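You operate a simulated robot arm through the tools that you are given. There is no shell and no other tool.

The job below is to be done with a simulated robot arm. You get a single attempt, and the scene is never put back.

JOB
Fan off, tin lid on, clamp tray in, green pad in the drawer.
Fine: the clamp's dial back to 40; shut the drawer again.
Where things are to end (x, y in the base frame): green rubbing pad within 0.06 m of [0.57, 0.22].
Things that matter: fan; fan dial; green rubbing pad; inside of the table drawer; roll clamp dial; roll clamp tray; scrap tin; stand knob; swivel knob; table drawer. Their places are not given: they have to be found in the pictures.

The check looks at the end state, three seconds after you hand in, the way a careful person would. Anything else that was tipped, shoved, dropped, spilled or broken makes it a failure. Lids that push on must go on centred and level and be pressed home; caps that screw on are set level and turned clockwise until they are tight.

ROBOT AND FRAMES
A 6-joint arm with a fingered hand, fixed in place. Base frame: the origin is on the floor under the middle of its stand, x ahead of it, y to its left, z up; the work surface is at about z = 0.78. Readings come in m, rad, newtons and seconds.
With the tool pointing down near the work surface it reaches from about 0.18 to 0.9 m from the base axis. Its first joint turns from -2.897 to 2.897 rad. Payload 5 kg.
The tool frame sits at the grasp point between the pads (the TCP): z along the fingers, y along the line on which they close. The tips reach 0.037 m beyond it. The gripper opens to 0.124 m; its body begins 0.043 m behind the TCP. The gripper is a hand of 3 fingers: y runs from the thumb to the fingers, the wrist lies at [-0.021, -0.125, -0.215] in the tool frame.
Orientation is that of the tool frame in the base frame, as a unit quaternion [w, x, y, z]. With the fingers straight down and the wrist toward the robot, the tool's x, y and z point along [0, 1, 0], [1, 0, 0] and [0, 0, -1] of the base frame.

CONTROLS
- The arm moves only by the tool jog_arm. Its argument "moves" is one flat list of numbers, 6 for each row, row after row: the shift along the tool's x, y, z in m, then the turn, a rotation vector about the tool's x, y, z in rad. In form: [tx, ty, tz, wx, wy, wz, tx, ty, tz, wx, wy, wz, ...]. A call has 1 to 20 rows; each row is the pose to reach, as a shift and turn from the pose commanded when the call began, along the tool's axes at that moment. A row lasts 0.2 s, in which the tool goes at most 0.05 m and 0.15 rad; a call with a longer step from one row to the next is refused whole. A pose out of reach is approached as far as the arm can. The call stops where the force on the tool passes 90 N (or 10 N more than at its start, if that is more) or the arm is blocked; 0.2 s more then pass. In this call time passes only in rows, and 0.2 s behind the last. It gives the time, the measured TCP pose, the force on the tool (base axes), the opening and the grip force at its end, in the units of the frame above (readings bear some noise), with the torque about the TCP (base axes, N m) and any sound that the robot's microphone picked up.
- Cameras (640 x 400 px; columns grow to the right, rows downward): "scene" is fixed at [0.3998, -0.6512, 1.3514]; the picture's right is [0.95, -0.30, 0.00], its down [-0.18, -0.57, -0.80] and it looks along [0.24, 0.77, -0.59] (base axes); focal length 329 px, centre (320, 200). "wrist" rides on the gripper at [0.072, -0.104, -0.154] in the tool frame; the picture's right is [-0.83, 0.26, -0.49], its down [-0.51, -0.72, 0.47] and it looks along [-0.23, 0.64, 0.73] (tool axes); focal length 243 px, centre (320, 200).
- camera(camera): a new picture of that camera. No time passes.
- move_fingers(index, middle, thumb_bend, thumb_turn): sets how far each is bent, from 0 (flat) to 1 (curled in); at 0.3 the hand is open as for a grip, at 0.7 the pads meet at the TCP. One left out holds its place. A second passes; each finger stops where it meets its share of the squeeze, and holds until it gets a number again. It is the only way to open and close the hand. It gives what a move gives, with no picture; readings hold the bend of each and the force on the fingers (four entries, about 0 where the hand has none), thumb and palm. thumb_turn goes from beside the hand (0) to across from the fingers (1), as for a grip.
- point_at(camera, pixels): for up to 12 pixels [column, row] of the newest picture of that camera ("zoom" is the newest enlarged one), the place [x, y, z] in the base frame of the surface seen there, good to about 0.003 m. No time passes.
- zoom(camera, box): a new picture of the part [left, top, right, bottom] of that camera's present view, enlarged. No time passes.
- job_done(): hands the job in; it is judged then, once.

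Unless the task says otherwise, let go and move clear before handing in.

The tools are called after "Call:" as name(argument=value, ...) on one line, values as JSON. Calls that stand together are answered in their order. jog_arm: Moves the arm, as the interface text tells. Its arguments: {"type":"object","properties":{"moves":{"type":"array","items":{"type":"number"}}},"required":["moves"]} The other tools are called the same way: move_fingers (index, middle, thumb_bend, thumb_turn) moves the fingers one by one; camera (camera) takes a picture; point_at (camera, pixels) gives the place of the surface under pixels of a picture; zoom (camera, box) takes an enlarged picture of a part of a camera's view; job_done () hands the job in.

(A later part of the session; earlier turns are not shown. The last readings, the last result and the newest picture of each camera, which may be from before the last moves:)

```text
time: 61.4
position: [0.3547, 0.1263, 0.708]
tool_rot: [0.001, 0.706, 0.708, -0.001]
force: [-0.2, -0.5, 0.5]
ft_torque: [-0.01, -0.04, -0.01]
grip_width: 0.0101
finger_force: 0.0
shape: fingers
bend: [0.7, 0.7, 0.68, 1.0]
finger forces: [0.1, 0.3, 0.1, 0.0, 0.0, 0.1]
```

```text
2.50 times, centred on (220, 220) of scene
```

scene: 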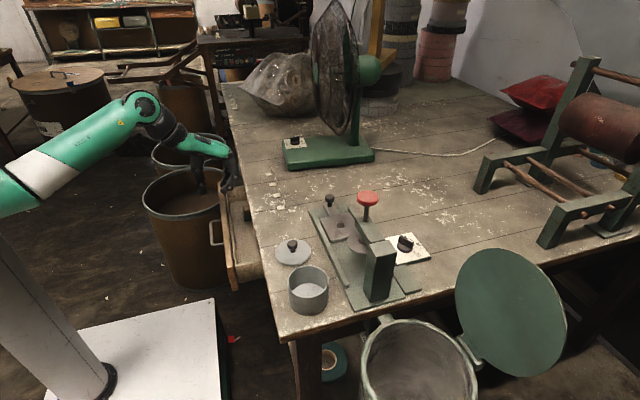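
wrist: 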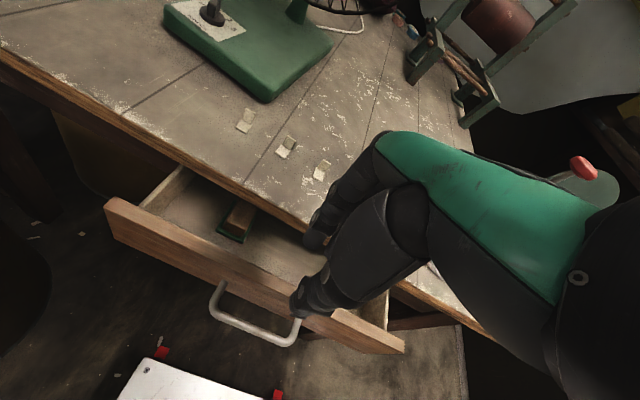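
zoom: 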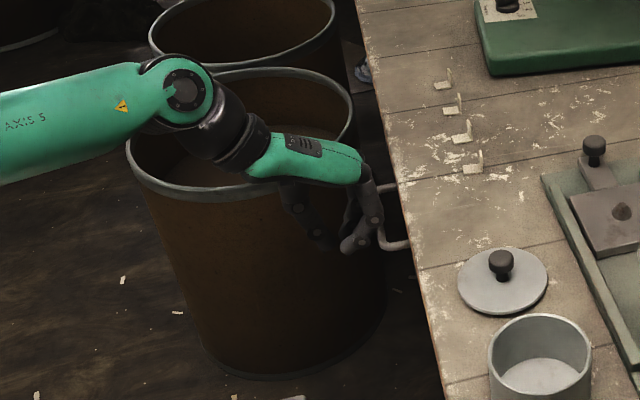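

Drawer is nearly shut. I check the remaining gap.

Call:
camera(camera="scene")

Call:
point_at(camera="scene", pixels=[[248, 237], [246, 232], [243, 215], [247, 237], [250, 237]])

Call:
camera(camera="wrist")

```text
taken
```

scene: 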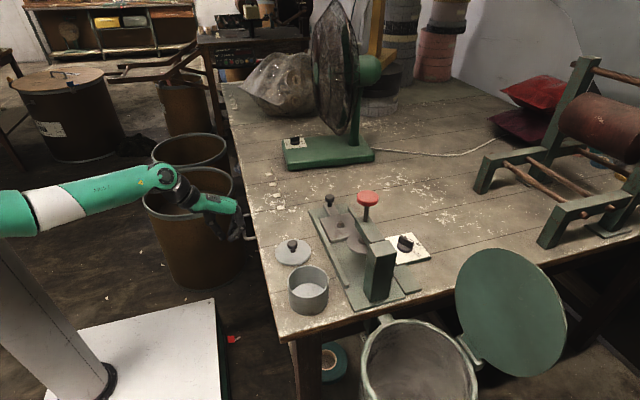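

```text
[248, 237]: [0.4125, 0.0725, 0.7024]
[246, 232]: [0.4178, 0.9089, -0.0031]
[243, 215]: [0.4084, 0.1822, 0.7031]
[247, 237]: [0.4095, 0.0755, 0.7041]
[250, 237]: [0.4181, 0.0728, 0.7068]
```

```text
taken
```

wrist: 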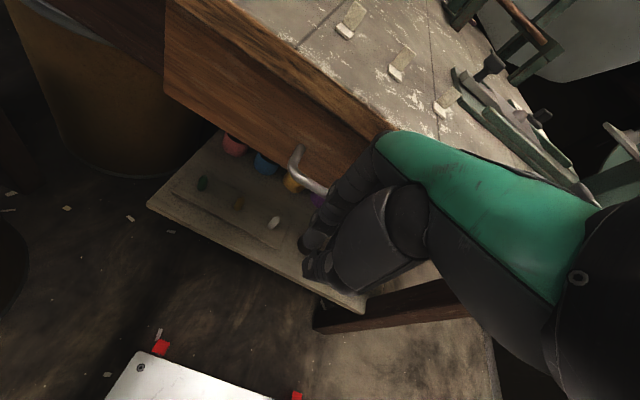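

The bar is about 3–4 mm short of its original closed place. I push a few millimetres more.

Call:
jog_arm(moves=[0, 0.004, 0, 0, 0, 0, 0, 0.007, 0, 0, 0, 0, 0, 0.007, 0, 0, 0, 0])

Call:
camera(camera="scene")

Call:
camera(camera="wrist")

Call:
point_at(camera="wrist", pixels=[[250, 120], [300, 135], [330, 150], [200, 90], [295, 165], [315, 188], [190, 60]])

Call:
point_at(camera="scene", pixels=[[248, 237], [247, 237], [249, 237], [250, 237], [249, 236]])

```text
time: 62.1
position: [0.3614, 0.126, 0.7083]
tool_rot: [0.001, 0.705, 0.709, 0.001]
force: [-0.8, 0.4, -0.5]
ft_torque: [-0.01, -0.04, -0.02]
grip_width: 0.0102
finger_force: 1.0
shape: fingers
bend: [0.7, 0.7, 0.68, 1.0]
finger forces: [0.0, 1.0, 0.0, 0.1, 0.0, 0.1]
```

```text
taken
```

scene: 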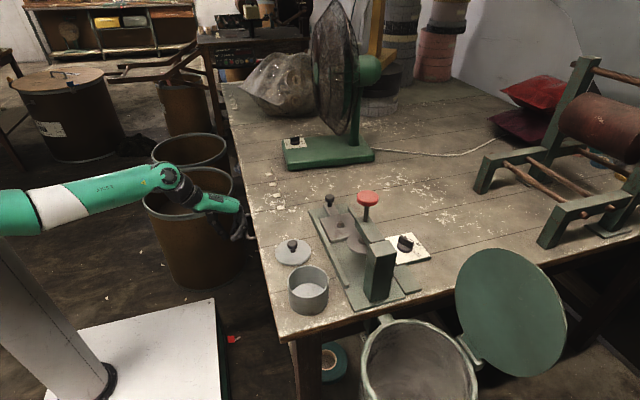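

```text
taken
```

wrist: 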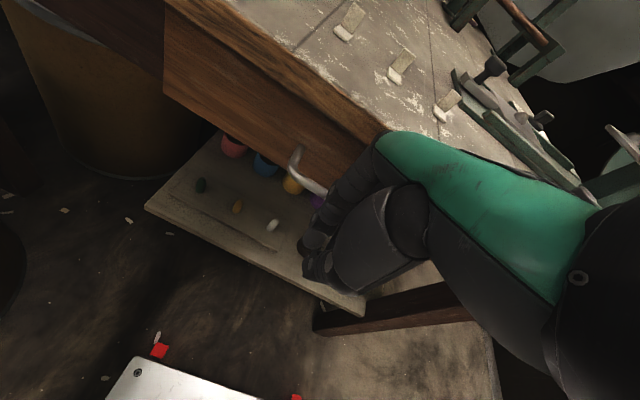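

```text
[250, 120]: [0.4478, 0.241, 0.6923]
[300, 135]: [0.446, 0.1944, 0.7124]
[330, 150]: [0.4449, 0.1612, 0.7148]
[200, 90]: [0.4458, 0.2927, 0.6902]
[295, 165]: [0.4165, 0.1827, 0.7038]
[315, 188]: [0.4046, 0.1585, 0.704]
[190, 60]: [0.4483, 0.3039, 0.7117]
```

```text
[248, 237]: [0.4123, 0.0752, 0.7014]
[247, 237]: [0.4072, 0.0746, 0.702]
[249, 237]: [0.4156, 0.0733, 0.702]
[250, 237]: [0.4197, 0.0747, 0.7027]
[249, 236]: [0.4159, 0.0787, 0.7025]
```

The panel face is at x≈0.446 versus 0.453 originally, so ~7 mm remain. I keep pushing in small steps until it stops.

Call:
jog_arm(moves=[0, 0.003, 0, 0, 0, 0, 0, 0.006, 0, 0, 0, 0, 0, 0.009, 0, 0, 0, 0, 0, 0.009, 0, 0, 0, 0])

Call:
camera(camera="wrist")

Call:
point_at(camera="wrist", pixels=[[250, 120], [300, 135], [330, 150], [200, 90], [240, 100], [315, 188], [190, 60]])

```text
time: 63.1
position: [0.3692, 0.1272, 0.7089]
tool_rot: [0.001, 0.706, 0.708, 0.001]
force: [-2.6, 0.4, 1.9]
ft_torque: [0.01, -0.05, -0.02]
grip_width: 0.0103
finger_force: 1.4
shape: fingers
bend: [0.7, 0.7, 0.68, 1.0]
finger forces: [0.0, 4.0, 0.0, 0.0, 0.1, 0.1]
```

```text
taken
```

wrist: 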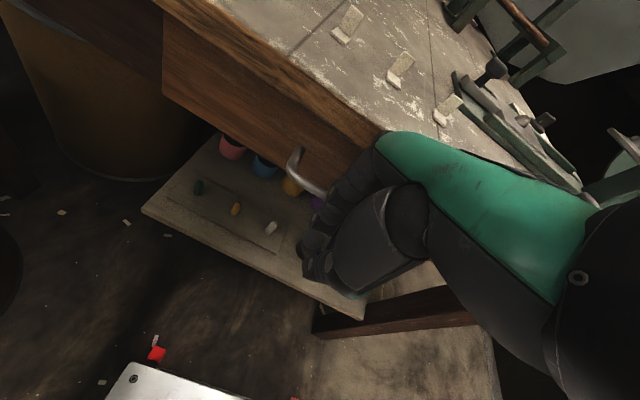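

```text
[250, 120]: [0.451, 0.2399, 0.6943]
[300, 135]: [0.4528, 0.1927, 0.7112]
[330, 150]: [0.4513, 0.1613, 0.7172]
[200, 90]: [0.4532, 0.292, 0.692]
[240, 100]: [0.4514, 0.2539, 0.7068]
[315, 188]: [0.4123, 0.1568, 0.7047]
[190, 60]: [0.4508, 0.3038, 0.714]
```

Panel face now ≈0.452 (closed was 0.453). One more gentle 4 mm push to be sure it's home.

Call:
jog_arm(moves=[0, 0.002, 0, 0, 0, 0, 0, 0.004, 0, 0, 0, 0])

Call:
camera(camera="wrist")

Call:
point_at(camera="wrist", pixels=[[250, 120], [300, 135], [330, 150], [200, 90], [240, 100], [315, 188], [190, 60]])

```text
time: 63.8
position: [0.3732, 0.127, 0.7092]
tool_rot: [0.001, 0.706, 0.709, 0.001]
force: [-9.9, -0.6, 5.6]
ft_torque: [-0.06, -0.13, -0.14]
grip_width: 0.0104
finger_force: 5.2
shape: fingers
bend: [0.7, 0.71, 0.68, 1.0]
finger forces: [0.0, 10.6, 0.1, 0.0, 0.0, 0.0]
```

```text
taken
```

wrist: 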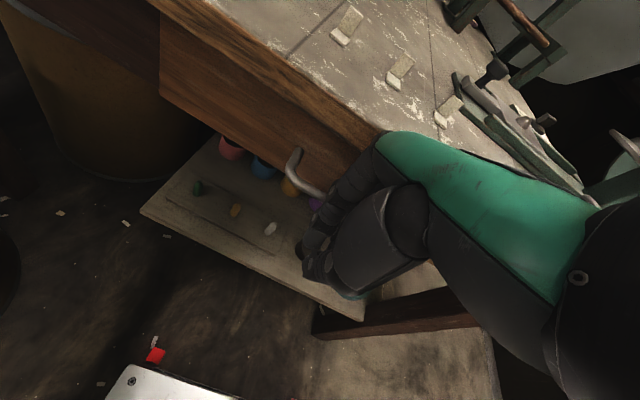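

```text
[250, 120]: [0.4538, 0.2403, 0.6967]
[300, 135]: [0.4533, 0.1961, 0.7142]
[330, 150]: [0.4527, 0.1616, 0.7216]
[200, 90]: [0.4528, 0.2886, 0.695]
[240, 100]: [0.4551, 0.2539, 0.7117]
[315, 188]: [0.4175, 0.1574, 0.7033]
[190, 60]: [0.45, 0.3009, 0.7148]
```

Drawer is shut (face at 0.453, ~10 N resistance). I back off, rise, and go look at the fan dial.

Call:
jog_arm(moves=[0, -0.035, 0, 0, 0, 0, 0, -0.07, 0, 0, 0, 0, 0, -0.07, -0.045, 0, 0, 0, 0, -0.07, -0.09, 0, 0, 0, 0, -0.07, -0.135, 0, 0, 0, 0, -0.07, -0.18, 0, 0, 0, 0.03, -0.04, -0.205, 0, 0, 0, 0.065, -0.005, -0.211, 0, 0, 0, 0.1, 0.03, -0.211, 0, 0, 0, 0.135, 0.065, -0.211, 0, 0, 0, 0.17, 0.1, -0.211, 0, 0, 0, 0.205, 0.13, -0.211, 0, 0, 0, 0.235, 0.15, -0.211, 0, 0, 0, 0.258, 0.157, -0.211, 0, 0, 0])

Call:
camera(camera="scene")

Call:
camera(camera="wrist")

```text
time: 66.8
position: [0.5287, 0.3848, 0.9198]
tool_rot: [0.001, 0.706, 0.708, 0.0]
force: [0.9, -0.8, 0.2]
ft_torque: [0.0, 0.0, -0.01]
grip_width: 0.0104
finger_force: 0.0
shape: fingers
bend: [0.7, 0.7, 0.68, 1.0]
finger forces: [0.0, 0.1, 0.1, 0.0, 0.0, 0.0]
```

```text
taken
```

scene: 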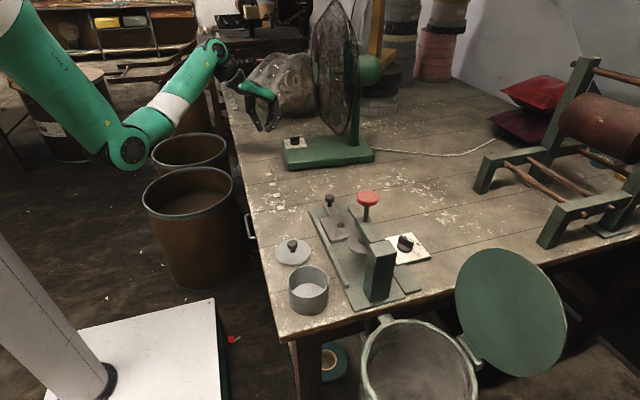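

```text
taken
```

wrist: 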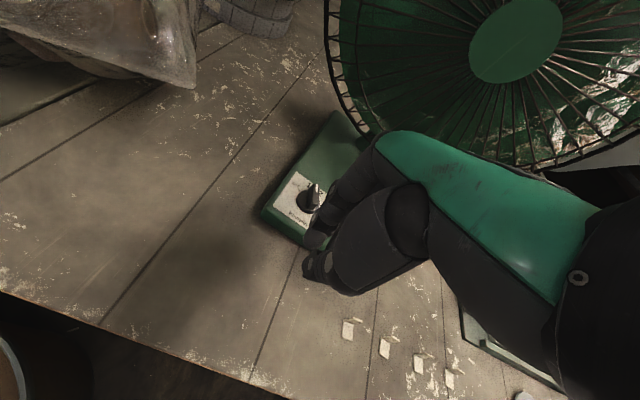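

The dial is partly hidden by the fingers at (310,195). I shift the hand −y by 0.09 for a clear view.

Call:
jog_arm(moves=[-0.045, 0.01, 0.01, 0, 0, 0, -0.09, 0.02, 0.02, 0, 0, 0])

Call:
camera(camera="wrist")

```text
time: 67.3
position: [0.55, 0.2954, 0.8981]
tool_rot: [0.001, 0.706, 0.708, 0.0]
force: [0.3, -0.7, 0.1]
ft_torque: [-0.03, 0.0, -0.02]
grip_width: 0.0102
finger_force: 0.1
shape: fingers
bend: [0.7, 0.7, 0.68, 1.0]
finger forces: [0.0, 0.0, 0.0, 0.0, 0.0, 0.0]
```

```text
taken
```

wrist: 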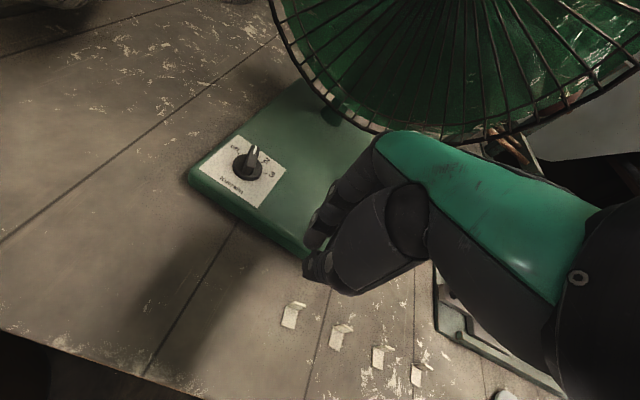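

Call:
zoom(camera="wrist", box=[195, 125, 295, 215])

```text
4.44 times, centred on (245, 170) of wrist
```

zoom: 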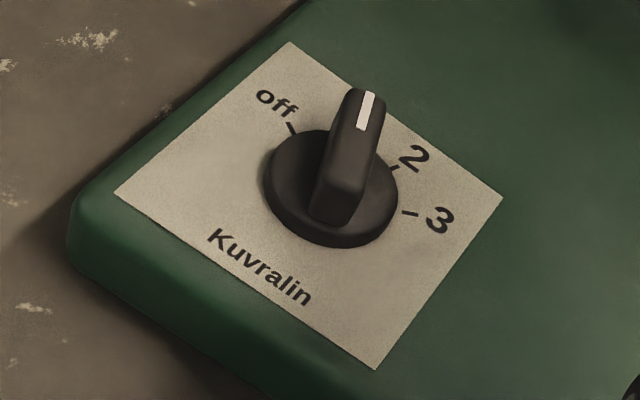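

Call:
point_at(camera="zoom", pixels=[[290, 128], [396, 166], [410, 213], [365, 100], [345, 160], [330, 215], [275, 100], [440, 220], [290, 200], [375, 215], [116, 192], [377, 368]])

Call:
point_at(camera="zoom", pixels=[[290, 42], [502, 198], [310, 150], [350, 240], [360, 125], [320, 190], [350, 180], [270, 165], [395, 205], [320, 240], [352, 95], [380, 100]])

```text
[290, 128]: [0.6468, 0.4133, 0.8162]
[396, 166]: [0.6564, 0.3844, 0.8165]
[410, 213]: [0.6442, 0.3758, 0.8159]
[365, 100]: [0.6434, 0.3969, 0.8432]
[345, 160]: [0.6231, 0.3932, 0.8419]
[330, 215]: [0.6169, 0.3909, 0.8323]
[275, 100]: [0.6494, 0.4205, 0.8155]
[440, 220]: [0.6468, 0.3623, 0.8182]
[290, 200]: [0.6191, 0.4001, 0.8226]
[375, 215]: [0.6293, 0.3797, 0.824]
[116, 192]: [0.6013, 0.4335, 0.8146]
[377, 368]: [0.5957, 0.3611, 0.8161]
```

```text
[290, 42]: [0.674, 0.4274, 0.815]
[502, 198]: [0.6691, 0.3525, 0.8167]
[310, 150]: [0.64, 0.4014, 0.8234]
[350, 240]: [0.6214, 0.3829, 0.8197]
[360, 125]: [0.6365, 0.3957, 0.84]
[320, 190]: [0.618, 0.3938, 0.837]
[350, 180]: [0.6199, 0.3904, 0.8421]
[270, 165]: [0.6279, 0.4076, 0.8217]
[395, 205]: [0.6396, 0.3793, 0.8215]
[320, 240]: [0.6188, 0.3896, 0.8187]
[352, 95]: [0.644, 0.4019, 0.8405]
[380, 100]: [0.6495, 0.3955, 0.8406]
```

Dial centre ≈(0.634, 0.394), ridge ~0.03 long pointing ~13° from +x; "off" lies at ~56°, so it needs ≈+42° (counter-clockwise seen from above). I check how close the fan guard is here.

Call:
point_at(camera="wrist", pixels=[[278, 35], [290, 62], [308, 90], [340, 117], [372, 131], [330, 80], [380, 95], [420, 60], [350, 40], [310, 30], [330, 118], [300, 10]])

Call:
zoom(camera="wrist", box=[180, 0, 420, 240])

Call:
point_at(camera="scene", pixels=[[270, 80], [290, 60], [255, 80], [280, 105], [298, 80], [270, 60]])

```text
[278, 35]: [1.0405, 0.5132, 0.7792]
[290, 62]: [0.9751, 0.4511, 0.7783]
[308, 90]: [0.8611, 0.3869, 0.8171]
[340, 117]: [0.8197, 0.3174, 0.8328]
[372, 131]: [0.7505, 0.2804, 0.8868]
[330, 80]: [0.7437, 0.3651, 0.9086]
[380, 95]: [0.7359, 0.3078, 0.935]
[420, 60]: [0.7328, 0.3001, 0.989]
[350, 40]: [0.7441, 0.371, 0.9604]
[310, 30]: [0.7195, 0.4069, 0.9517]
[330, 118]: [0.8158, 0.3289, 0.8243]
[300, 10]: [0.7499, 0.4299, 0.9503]
```

```text
1.67 times, centred on (300, 120) of wrist
```

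zoom: 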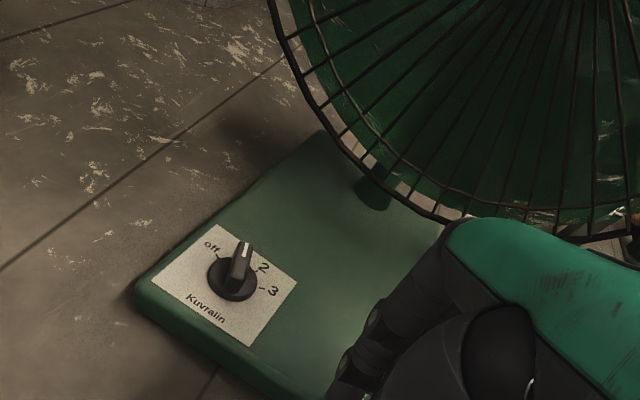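

```text
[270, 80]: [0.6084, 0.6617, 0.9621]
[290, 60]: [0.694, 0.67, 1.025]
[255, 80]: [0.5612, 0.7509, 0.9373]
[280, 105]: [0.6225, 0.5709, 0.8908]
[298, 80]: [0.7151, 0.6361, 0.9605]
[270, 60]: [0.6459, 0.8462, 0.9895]
```

Guard front is at x≈0.70–0.74 here, so I'll come in with the hand yawed −72° (thumb on +y side, fingers on −y side) and leaning slightly back from the fan. First I yaw at a safe spot.

Call:
jog_arm(moves=[0.009, 0.001, -0.0036, 0, 0, 0.14, 0.018, 0.002, -0.007, 0, 0, 0.28, 0.027, 0.003, -0.0107, 0, 0, 0.42, 0.0356, 0.0044, -0.014, 0, 0, 0.56, 0.0444, 0.0056, -0.018, 0, 0, 0.7, 0.053, 0.0067, -0.021, 0, 0, 0.84, 0.062, 0.0078, -0.025, 0, 0, 0.98, 0.071, 0.009, -0.028, 0, 0, 1.12, 0.08, 0.01, -0.032, 0, 0, 1.257, 0.08, 0.01, -0.032, 0, 0, 1.257])

Call:
camera(camera="scene")

Call:
camera(camera="wrist")

```text
time: 69.5
position: [0.5738, 0.3821, 0.916]
tool_rot: [0.001, 0.988, 0.157, 0.001]
force: [-0.1, -0.7, 0.2]
ft_torque: [-0.01, -0.01, 0.0]
grip_width: 0.0101
finger_force: 0.0
shape: fingers
bend: [0.7, 0.7, 0.68, 1.0]
finger forces: [0.1, 0.0, 0.1, 0.0, 0.0, 0.0]
out of reach, approached as far as the arm can: row 8, 9, 10
```

```text
taken
```

scene: 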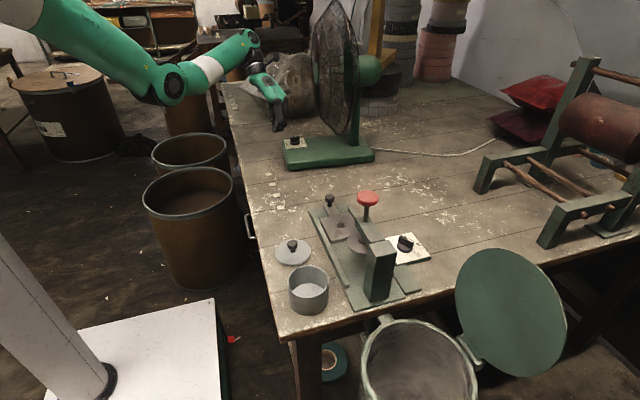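

```text
taken
```

wrist: 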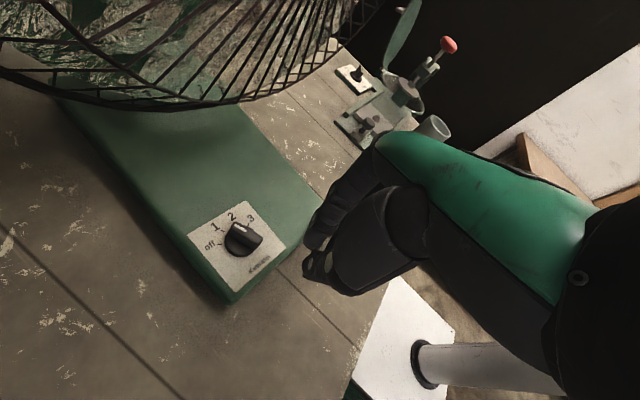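

Yaw −72° is just at a joint limit (position off by ~15 mm). The dial is now visible clearly at (240,235); I zoom in.

Call:
zoom(camera="wrist", box=[180, 190, 300, 300])

Call:
point_at(camera="zoom", pixels=[[320, 200], [300, 160], [340, 210], [370, 160], [300, 215], [220, 190], [320, 120], [250, 150]])

```text
3.64 times, centred on (240, 245) of wrist
```

zoom: 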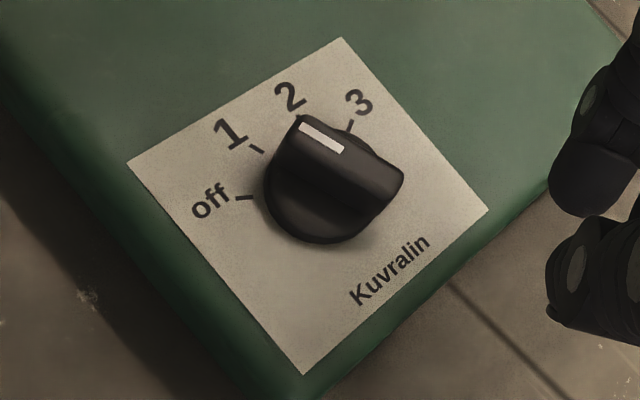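

```text
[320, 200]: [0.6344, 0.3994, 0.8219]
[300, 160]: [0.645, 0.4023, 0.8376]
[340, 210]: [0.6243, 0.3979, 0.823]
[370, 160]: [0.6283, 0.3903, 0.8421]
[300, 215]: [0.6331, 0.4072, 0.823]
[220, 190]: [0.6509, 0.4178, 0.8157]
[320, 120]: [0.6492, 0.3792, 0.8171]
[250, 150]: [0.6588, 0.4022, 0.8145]
```

I move over the dial with yaw about −65° and a slight lean, and open the fingers partly.

Call:
jog_arm(moves=[0.03, 0.003, -0.01, 0, 0.06, -0.06, 0.0592, 0.0056, -0.01, 0, 0.12, -0.12, 0.0592, 0.0056, -0.01, 0, 0.12, -0.12])

Call:
move_fingers(index=0.57, middle=0.57, thumb_bend=0.57)

Call:
camera(camera="wrist")

Call:
camera(camera="scene")

```text
time: 70.3
position: [0.6315, 0.3953, 0.9257]
tool_rot: [-0.008, 0.974, 0.216, 0.059]
force: [0.1, -0.2, -0.3]
ft_torque: [0.0, 0.0, -0.01]
grip_width: 0.0099
finger_force: 0.1
shape: fingers
bend: [0.7, 0.7, 0.68, 1.0]
finger forces: [0.0, 0.1, 0.0, 0.1, 0.1, 0.0]
```

```text
time: 71.3
position: [0.6314, 0.3956, 0.9265]
tool_rot: [-0.008, 0.975, 0.216, 0.059]
force: [0.6, -1.1, 1.0]
ft_torque: [-0.05, -0.01, 0.02]
grip_width: 0.0484
finger_force: 0.0
shape: fingers
bend: [0.56, 0.56, 0.56, 1.0]
finger forces: [0.0, 0.1, 0.1, 0.1, 0.0, 0.0]
```

```text
taken
```

wrist: 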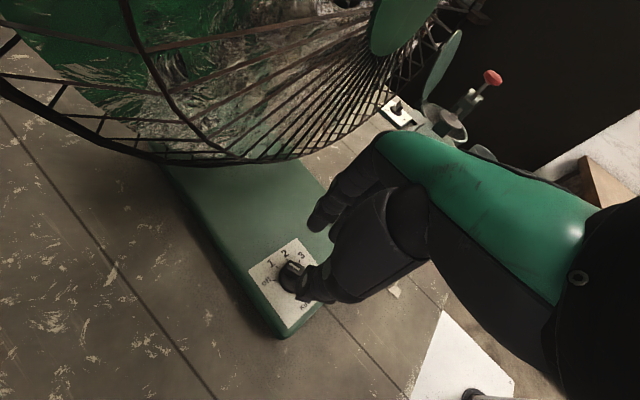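

```text
taken
```

scene: 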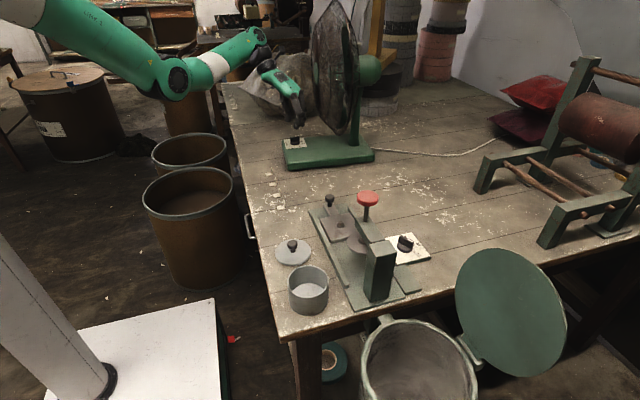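

Position is right above the dial. I check clearance to the guard and alignment with the ridge.

Call:
zoom(camera="scene", box=[240, 40, 380, 180])

Call:
zoom(camera="wrist", box=[230, 160, 390, 320])

Call:
point_at(camera="wrist", pixels=[[310, 215], [318, 225], [300, 285], [310, 290], [370, 140], [400, 135], [290, 275], [295, 268]])

```text
2.86 times, centred on (310, 110) of scene
```

zoom: 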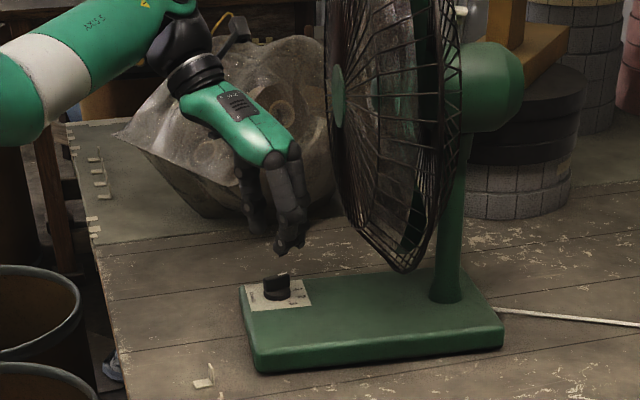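

```text
2.50 times, centred on (310, 240) of wrist
```

zoom: 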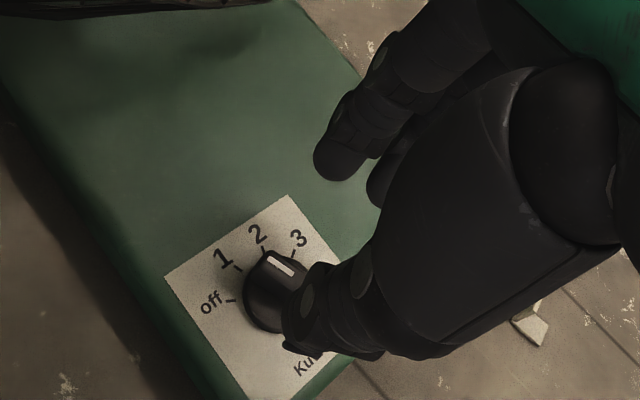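

```text
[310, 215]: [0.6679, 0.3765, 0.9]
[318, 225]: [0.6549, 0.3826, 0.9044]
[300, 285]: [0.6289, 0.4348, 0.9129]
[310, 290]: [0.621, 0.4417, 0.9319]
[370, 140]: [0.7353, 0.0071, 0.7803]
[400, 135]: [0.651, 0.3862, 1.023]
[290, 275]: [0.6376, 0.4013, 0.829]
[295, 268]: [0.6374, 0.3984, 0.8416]
```

Good clearance from the guard and the ridge is between thumb and fingers. I descend so the tips reach z≈0.827, just above the knob's skirt.

Call:
jog_arm(moves=[-0.0036, 0, 0.02, 0, 0, 0, -0.0072, 0, 0.042, 0, 0, 0, -0.0108, 0, 0.061, 0, 0, 0])

Call:
zoom(camera="scene", box=[260, 90, 340, 170])

Call:
zoom(camera="wrist", box=[230, 160, 390, 320])

```text
time: 72.2
position: [0.6277, 0.3941, 0.8638]
tool_rot: [-0.009, 0.974, 0.216, 0.059]
force: [0.4, 0.5, -0.6]
ft_torque: [-0.01, -0.01, 0.02]
grip_width: 0.0483
finger_force: 0.0
shape: fingers
bend: [0.56, 0.56, 0.56, 1.0]
finger forces: [0.0, 0.0, 0.0, 0.1, 0.1, 0.0]
```

```text
5.00 times, centred on (300, 130) of scene
```

zoom: 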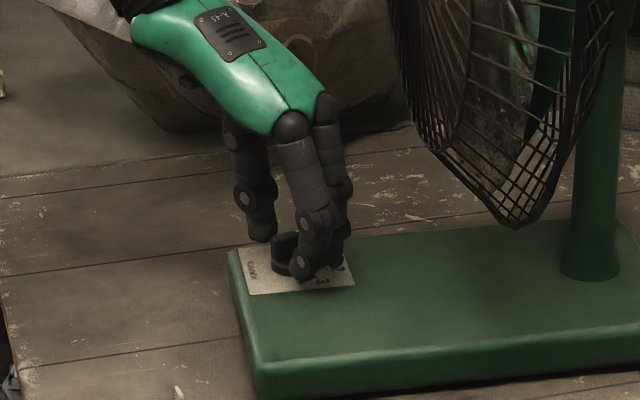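

```text
2.50 times, centred on (310, 240) of wrist
```

zoom: 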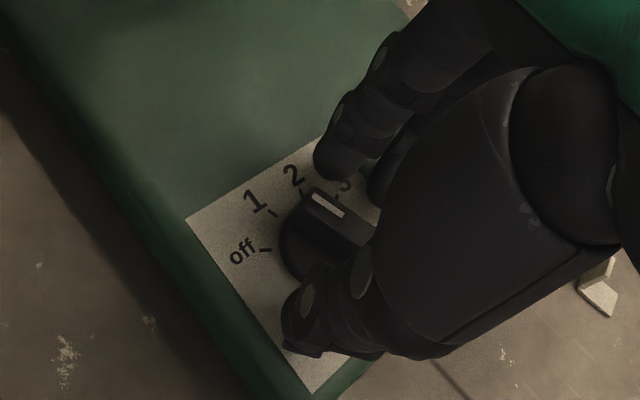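

The ridge is centred between the fingertips. I close on it.

Call:
move_fingers(index=0.68, middle=0.68, thumb_bend=0.68)

Call:
zoom(camera="wrist", box=[230, 160, 390, 320])

Call:
zoom(camera="scene", box=[260, 90, 340, 170])

```text
time: 73.2
position: [0.6296, 0.3938, 0.8657]
tool_rot: [-0.009, 0.975, 0.216, 0.061]
force: [1.3, -6.9, 2.8]
ft_torque: [-0.29, -0.04, -0.01]
grip_width: 0.0174
finger_force: 5.1
shape: fingers
bend: [0.65, 0.66, 0.68, 1.0]
finger forces: [3.2, 6.1, 0.1, 0.1, 0.0, 0.0]
```

```text
2.50 times, centred on (310, 240) of wrist
```

zoom: 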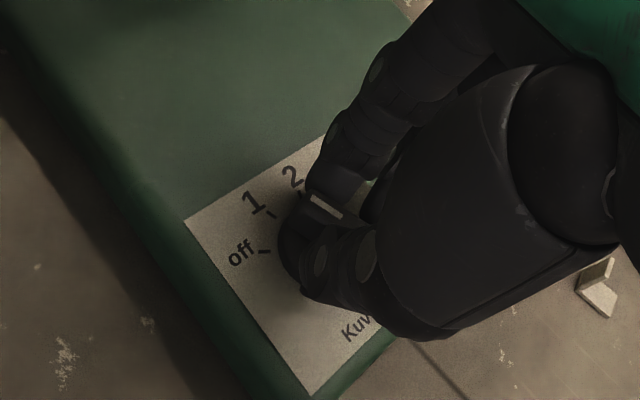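

```text
5.00 times, centred on (300, 130) of scene
```

zoom: 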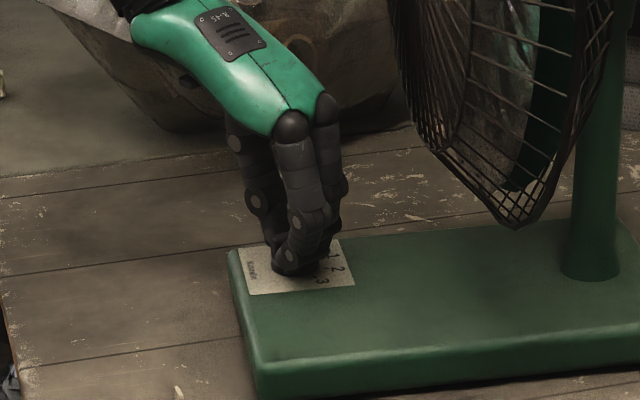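

Thumb isn't pressing yet (0 N). I close it further to balance the pinch.

Call:
move_fingers(index=0.72, middle=0.72, thumb_bend=0.78)

Call:
zoom(camera="wrist", box=[230, 160, 390, 320])

```text
time: 74.2
position: [0.6279, 0.3938, 0.8636]
tool_rot: [-0.009, 0.974, 0.217, 0.059]
force: [-2.4, -1.0, -0.9]
ft_torque: [-0.05, 0.09, -0.02]
grip_width: 0.0139
finger_force: 15.1
shape: fingers
bend: [0.71, 0.67, 0.71, 1.0]
finger forces: [9.0, 6.3, 0.0, 0.0, 14.4, 0.0]
```

```text
2.50 times, centred on (310, 240) of wrist
```

zoom: 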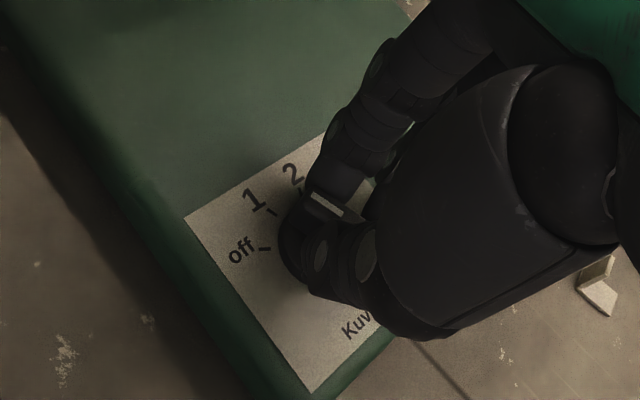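

Pinch is balanced (9+6 N vs 14 N). I turn the hand counter-clockwise about the vertical by 0.5 rad around the knob's centre.

Call:
jog_arm(moves=[0, 0.0005, 0, 0.0142, 0.0012, -0.1189, 0, 0.001, 0, 0.0283, 0.0024, -0.2378, 0.0002, 0.0015, 0, 0.0425, 0.0036, -0.3568, 0.0003, 0.002, 0, 0.059, 0.005, -0.4955, 0.0003, 0.002, 0, 0.059, 0.005, -0.4955])

Call:
camera(camera="wrist")

Call:
zoom(camera="wrist", box=[230, 160, 390, 320])

Call:
zoom(camera="scene", box=[240, 40, 380, 180])

```text
time: 75.3
position: [0.631, 0.3912, 0.8636]
tool_rot: [-0.022, 0.89, 0.451, 0.057]
force: [-5.2, -4.3, -0.2]
ft_torque: [-0.15, 0.18, 0.01]
grip_width: 0.0139
finger_force: 15.0
shape: fingers
bend: [0.71, 0.67, 0.71, 1.0]
finger forces: [7.8, 6.6, 0.0, 0.1, 15.7, 0.0]
```

```text
taken
```

wrist: 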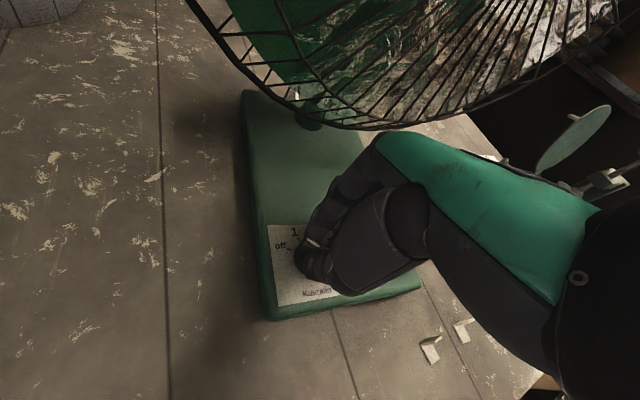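

```text
2.50 times, centred on (310, 240) of wrist
```

zoom: 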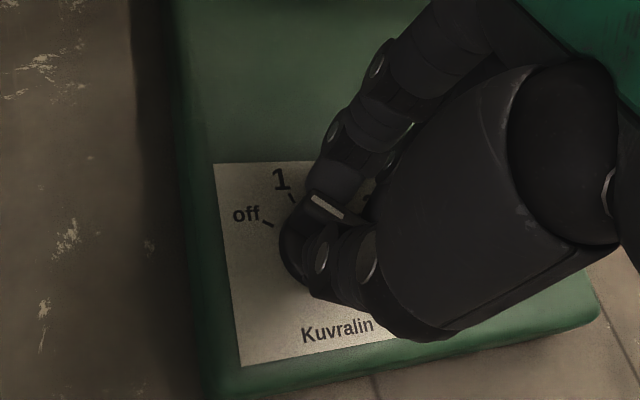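

```text
2.86 times, centred on (310, 110) of scene
```

zoom: 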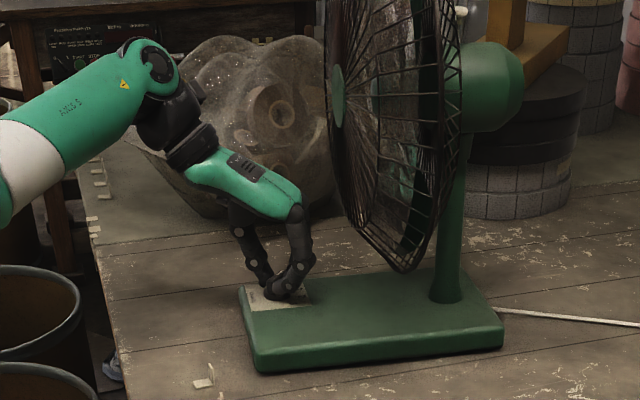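

The knob moved with the hand without slipping. I open the fingers and lift to read the dial.

Call:
move_fingers(index=0.55, middle=0.55, thumb_bend=0.55)

Call:
jog_arm(moves=[0, 0, -0.03, 0, 0, 0, -0.02, 0, -0.06, 0, 0, 0, -0.04, -0.03, -0.07, 0, 0, 0])

Call:
camera(camera="wrist")

Call:
zoom(camera="wrist", box=[230, 180, 390, 320])

Call:
zoom(camera="scene", box=[270, 120, 330, 160])

```text
time: 76.3
position: [0.6301, 0.3908, 0.8639]
tool_rot: [-0.023, 0.891, 0.449, 0.056]
force: [-1.0, -0.1, -0.6]
ft_torque: [0.01, -0.01, 0.02]
grip_width: 0.0515
finger_force: 0.0
shape: fingers
bend: [0.55, 0.55, 0.55, 1.0]
finger forces: [0.1, 0.1, 0.0, 0.0, 0.1, 0.0]
```

```text
time: 77.2
position: [0.5773, 0.3693, 0.9294]
tool_rot: [-0.022, 0.891, 0.451, 0.056]
force: [-0.6, 0.1, 0.5]
ft_torque: [0.01, 0.01, -0.04]
grip_width: 0.0515
finger_force: 0.1
shape: fingers
bend: [0.55, 0.55, 0.55, 1.0]
finger forces: [0.0, 0.0, 0.0, 0.0, 0.0, 0.0]
```

```text
taken
```

wrist: 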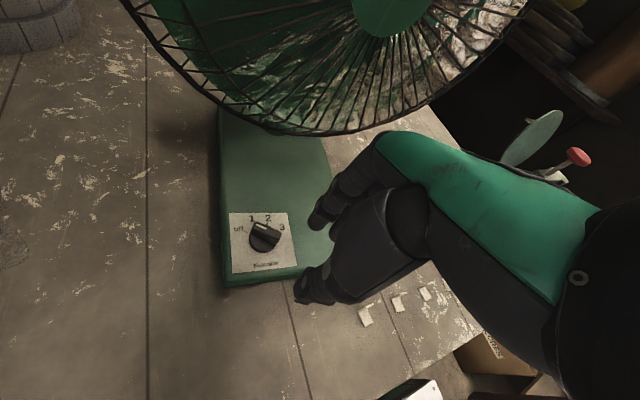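

```text
2.86 times, centred on (310, 250) of wrist
```

zoom: 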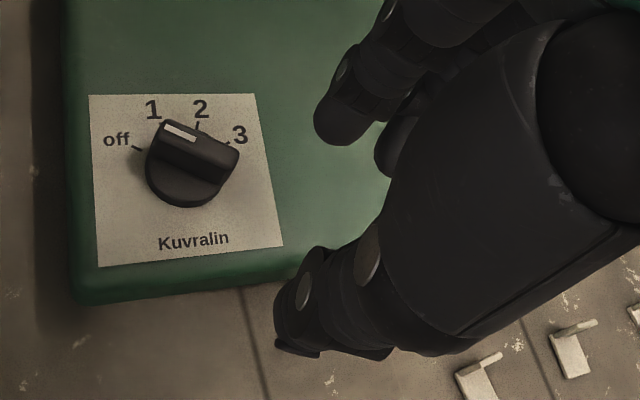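

```text
10.00 times, centred on (300, 140) of scene
```

zoom: 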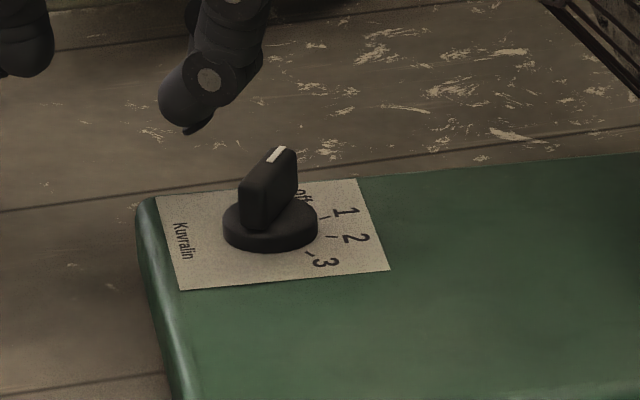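

The pointer's white mark now lies toward "off". I measure the ridge direction accurately.

Call:
zoom(camera="wrist", box=[225, 205, 305, 285])

Call:
zoom(camera="wrist", box=[240, 210, 290, 255])

```text
5.00 times, centred on (265, 245) of wrist
```

zoom: 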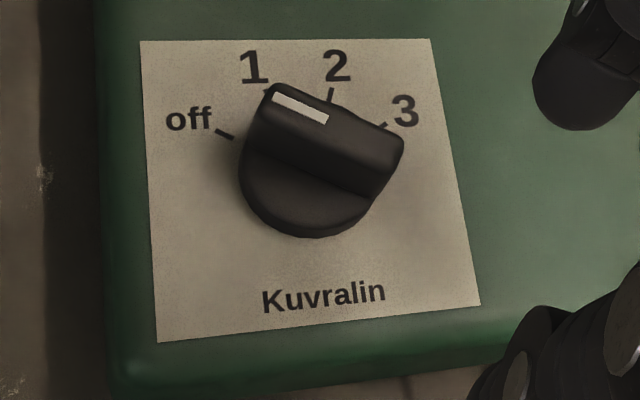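

```text
8.89 times, centred on (265, 232) of wrist
```

zoom: 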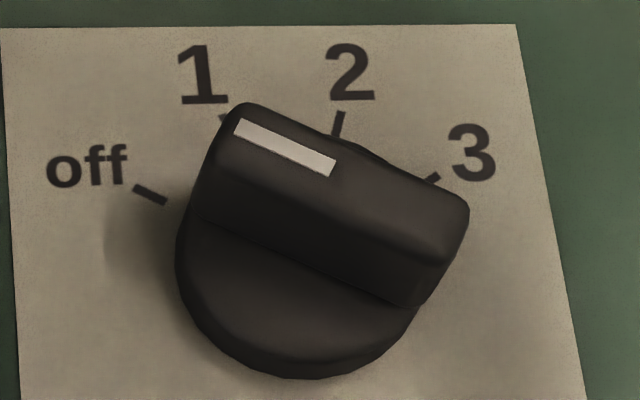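

The white mark is parallel to the "off" tick (both slope ~25° in the picture), so the dial reads off. I confirm with measured points, and check whether the blades stopped.

Call:
point_at(camera="zoom", pixels=[[240, 120], [330, 165], [430, 235], [335, 195], [150, 195], [340, 125], [433, 180], [450, 215]])

Call:
camera(camera="scene")

Call:
zoom(camera="wrist", box=[120, 0, 520, 140])

```text
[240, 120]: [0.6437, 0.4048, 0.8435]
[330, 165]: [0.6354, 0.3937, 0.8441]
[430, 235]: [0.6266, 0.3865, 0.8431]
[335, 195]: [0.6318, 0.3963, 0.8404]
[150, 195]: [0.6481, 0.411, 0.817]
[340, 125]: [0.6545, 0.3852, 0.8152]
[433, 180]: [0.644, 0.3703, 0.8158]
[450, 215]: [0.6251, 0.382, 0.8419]
```

```text
taken
```

scene: 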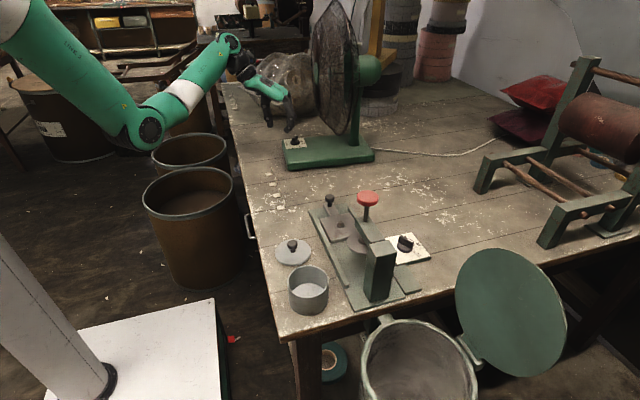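

```text
1.60 times, centred on (320, 70) of wrist
```

zoom: 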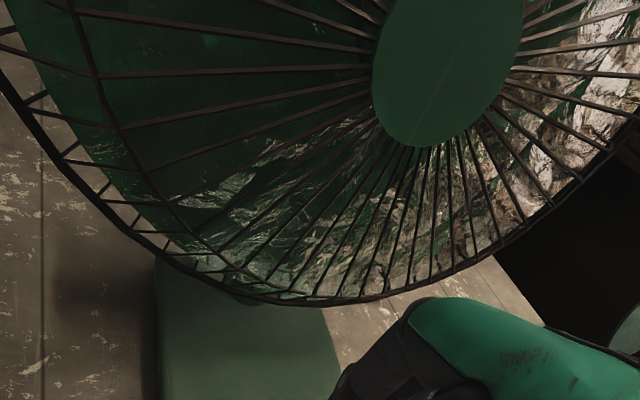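

The fan dial is on "off" (ridge ≈47–50°, off tick ≈50°). Next I level the hand and travel over to the tin and lid.

Call:
jog_arm(moves=[-0.0402, 0.0129, -0.0098, 0.0027, -0.0083, -0.0453, -0.0804, 0.0257, -0.0196, 0.0054, -0.0166, -0.0906, -0.1206, 0.0386, -0.0294, 0.0081, -0.0249, -0.1359, -0.1609, 0.0514, -0.0393, 0.0109, -0.0331, -0.1811, -0.2011, 0.0643, -0.0491, 0.0136, -0.0414, -0.2264, -0.2413, 0.0771, -0.0589, 0.0163, -0.0497, -0.2717, -0.2815, 0.09, -0.0687, 0.019, -0.058, -0.317, -0.3217, 0.1029, -0.0785, 0.0217, -0.0663, -0.3623, -0.3619, 0.1157, -0.0883, 0.0244, -0.0746, -0.4076, -0.4021, 0.1286, -0.0981, 0.0271, -0.0829, -0.4529, -0.4424, 0.1414, -0.108, 0.0299, -0.0911, -0.4981, -0.4826, 0.1543, -0.1178, 0.0326, -0.0994, -0.5434, -0.5228, 0.1671, -0.1276, 0.0353, -0.1077, -0.5887, -0.563, 0.18, -0.1374, 0.038, -0.116, -0.634])

Call:
camera(camera="scene")

Call:
camera(camera="wrist")

```text
time: 80.2
position: [0.3799, -0.1982, 1.0002]
tool_rot: [0.005, 0.706, 0.708, 0.0]
force: [-0.5, 0.5, 0.0]
ft_torque: [-0.03, 0.01, -0.02]
grip_width: 0.0517
finger_force: 0.1
shape: fingers
bend: [0.55, 0.55, 0.55, 1.0]
finger forces: [0.0, 0.1, 0.0, 0.1, 0.0, 0.0]
```

```text
taken
```

scene: 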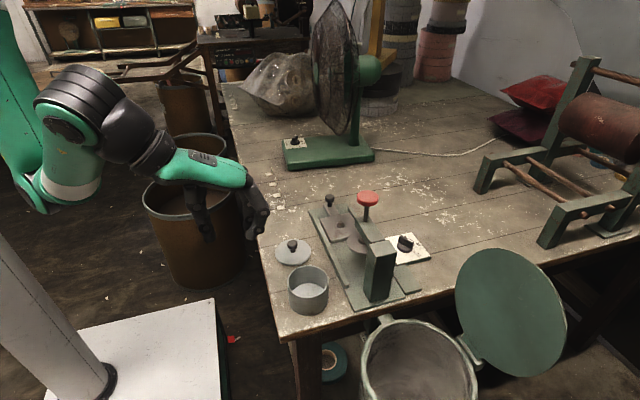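

```text
taken
```

wrist: 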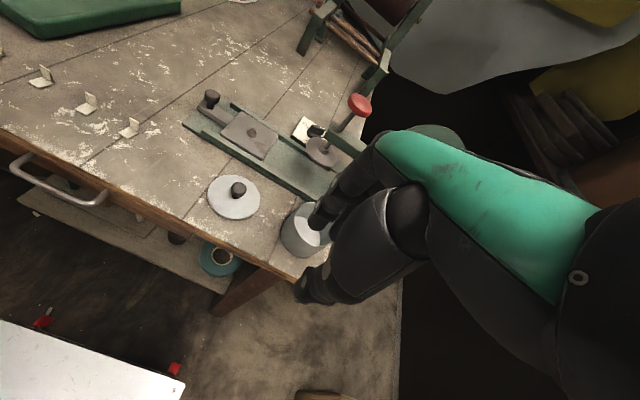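

The lid (235,197) and tin (300,230) are visible, with the clamp beyond. I zoom in and measure both.

Call:
zoom(camera="wrist", box=[180, 80, 380, 270])

Call:
point_at(camera="wrist", pixels=[[238, 188], [211, 190], [259, 205], [240, 175], [228, 218], [283, 235], [300, 205], [305, 245], [290, 225], [295, 255], [310, 225], [325, 235]])

Call:
point_at(camera="scene", pixels=[[292, 243], [276, 252], [310, 250], [293, 239], [290, 264], [289, 283], [328, 283], [308, 268], [308, 297], [308, 285], [300, 312], [290, 305]])

```text
2.11 times, centred on (280, 175) of wrist
```

zoom: 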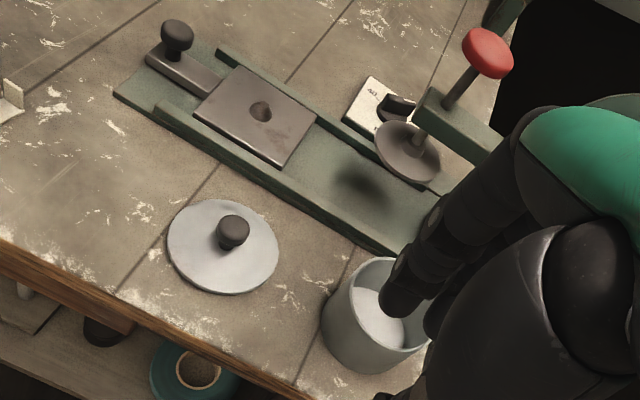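

```text
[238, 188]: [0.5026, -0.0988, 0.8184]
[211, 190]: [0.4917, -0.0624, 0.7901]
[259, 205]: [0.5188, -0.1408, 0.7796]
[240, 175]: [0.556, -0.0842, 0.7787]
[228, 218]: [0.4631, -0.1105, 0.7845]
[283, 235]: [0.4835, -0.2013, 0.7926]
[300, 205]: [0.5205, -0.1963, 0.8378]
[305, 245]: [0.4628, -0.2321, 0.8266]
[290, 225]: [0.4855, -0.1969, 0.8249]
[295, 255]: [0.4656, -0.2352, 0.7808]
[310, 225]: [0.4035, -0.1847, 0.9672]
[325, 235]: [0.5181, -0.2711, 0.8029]
```

```text
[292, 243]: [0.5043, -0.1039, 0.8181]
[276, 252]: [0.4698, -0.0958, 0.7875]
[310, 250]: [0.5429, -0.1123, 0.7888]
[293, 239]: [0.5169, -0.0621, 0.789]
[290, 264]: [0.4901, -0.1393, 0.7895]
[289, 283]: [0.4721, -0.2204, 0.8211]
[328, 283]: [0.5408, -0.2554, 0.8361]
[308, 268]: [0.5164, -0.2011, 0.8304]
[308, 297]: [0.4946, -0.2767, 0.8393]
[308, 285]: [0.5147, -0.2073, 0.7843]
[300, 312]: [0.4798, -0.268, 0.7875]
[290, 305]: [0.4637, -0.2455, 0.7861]
```

Lid centre ≈(0.504, −0.101), knob top z≈0.818; tin centre roughly (0.507,−0.238), rim z≈0.84. I zoom in for a precise rim fit.

Call:
zoom(camera="scene", box=[270, 225, 345, 325])

```text
4.00 times, centred on (308, 275) of scene
```

zoom: 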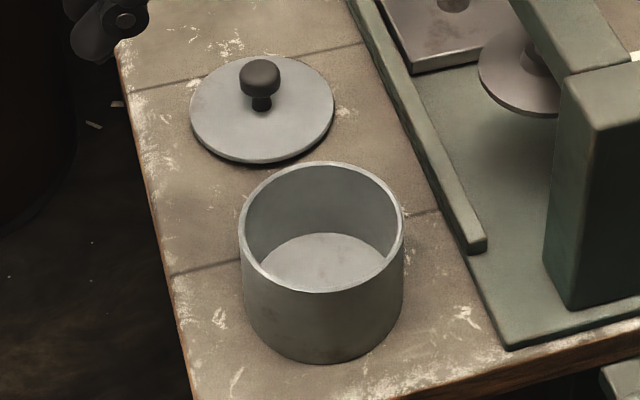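

Call:
point_at(camera="zoom", pixels=[[242, 215], [247, 245], [270, 275], [310, 291], [350, 286], [385, 262], [402, 228], [398, 200], [370, 173], [330, 163], [290, 168], [258, 187]])

Call:
point_at(camera="zoom", pixels=[[191, 115], [200, 140], [230, 157], [270, 160], [310, 145], [331, 115], [325, 80], [290, 60], [230, 62], [200, 85], [260, 70], [263, 100]])

```text
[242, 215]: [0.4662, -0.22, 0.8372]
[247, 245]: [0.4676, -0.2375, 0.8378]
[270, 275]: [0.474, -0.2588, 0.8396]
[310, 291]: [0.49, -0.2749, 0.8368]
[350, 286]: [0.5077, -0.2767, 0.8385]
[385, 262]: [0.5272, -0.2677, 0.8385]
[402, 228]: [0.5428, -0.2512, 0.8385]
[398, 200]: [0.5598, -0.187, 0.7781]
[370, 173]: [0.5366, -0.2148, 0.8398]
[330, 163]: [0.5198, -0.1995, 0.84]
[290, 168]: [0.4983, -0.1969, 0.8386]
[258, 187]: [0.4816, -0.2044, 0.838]
```

```text
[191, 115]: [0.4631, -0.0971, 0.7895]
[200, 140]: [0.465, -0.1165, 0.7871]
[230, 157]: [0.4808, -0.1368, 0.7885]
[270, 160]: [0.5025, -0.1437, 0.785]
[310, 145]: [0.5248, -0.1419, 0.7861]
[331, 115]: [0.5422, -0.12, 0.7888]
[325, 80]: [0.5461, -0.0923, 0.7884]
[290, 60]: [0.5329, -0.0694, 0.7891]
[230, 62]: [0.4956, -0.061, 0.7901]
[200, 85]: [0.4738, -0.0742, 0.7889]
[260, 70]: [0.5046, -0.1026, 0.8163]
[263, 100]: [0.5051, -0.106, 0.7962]
```

Tin centre ≈(0.5045,−0.2365), radius 0.040, rim z 0.8385; lid centre/knob ≈(0.505,−0.102). I narrow the fingers and go above the lid knob.

Call:
jog_arm(moves=[0.019, 0.025, 0.02, 0, 0, 0, 0.039, 0.05, 0.04, 0, 0, 0, 0.058, 0.075, 0.06, 0, 0, 0, 0.077, 0.1, 0.08, 0, 0, 0, 0.0965, 0.125, 0.1, 0, 0, 0])

Call:
move_fingers(index=0.61, middle=0.61, thumb_bend=0.61, thumb_turn=1)

Call:
camera(camera="wrist")

Call:
zoom(camera="scene", box=[250, 170, 350, 280])

```text
time: 81.3
position: [0.506, -0.1029, 0.8991]
tool_rot: [0.006, 0.707, 0.707, 0.001]
force: [0.3, -0.4, -0.3]
ft_torque: [0.03, -0.03, 0.04]
grip_width: 0.0518
finger_force: 0.1
shape: fingers
bend: [0.55, 0.55, 0.55, 1.0]
finger forces: [0.0, 0.0, 0.1, 0.0, 0.0, 0.0]
```

```text
time: 82.3
position: [0.505, -0.1018, 0.8994]
tool_rot: [0.004, 0.707, 0.707, 0.002]
force: [-0.6, 0.6, 0.3]
ft_torque: [0.0, -0.01, 0.01]
grip_width: 0.0343
finger_force: 0.0
shape: fingers
bend: [0.61, 0.61, 0.61, 1.0]
finger forces: [0.0, 0.1, 0.0, 0.0, 0.0, 0.1]
```

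```text
taken
```

wrist: 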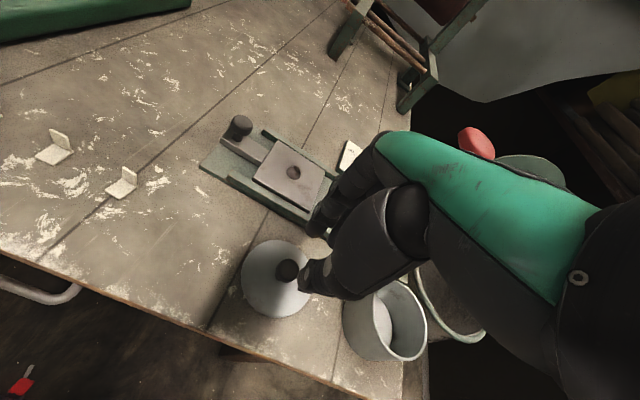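

```text
3.64 times, centred on (300, 225) of scene
```

zoom: 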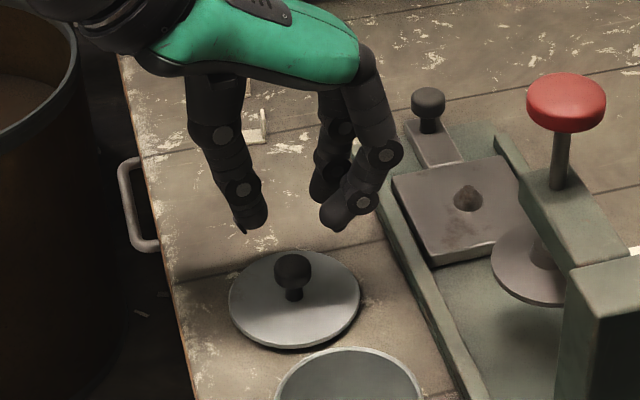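

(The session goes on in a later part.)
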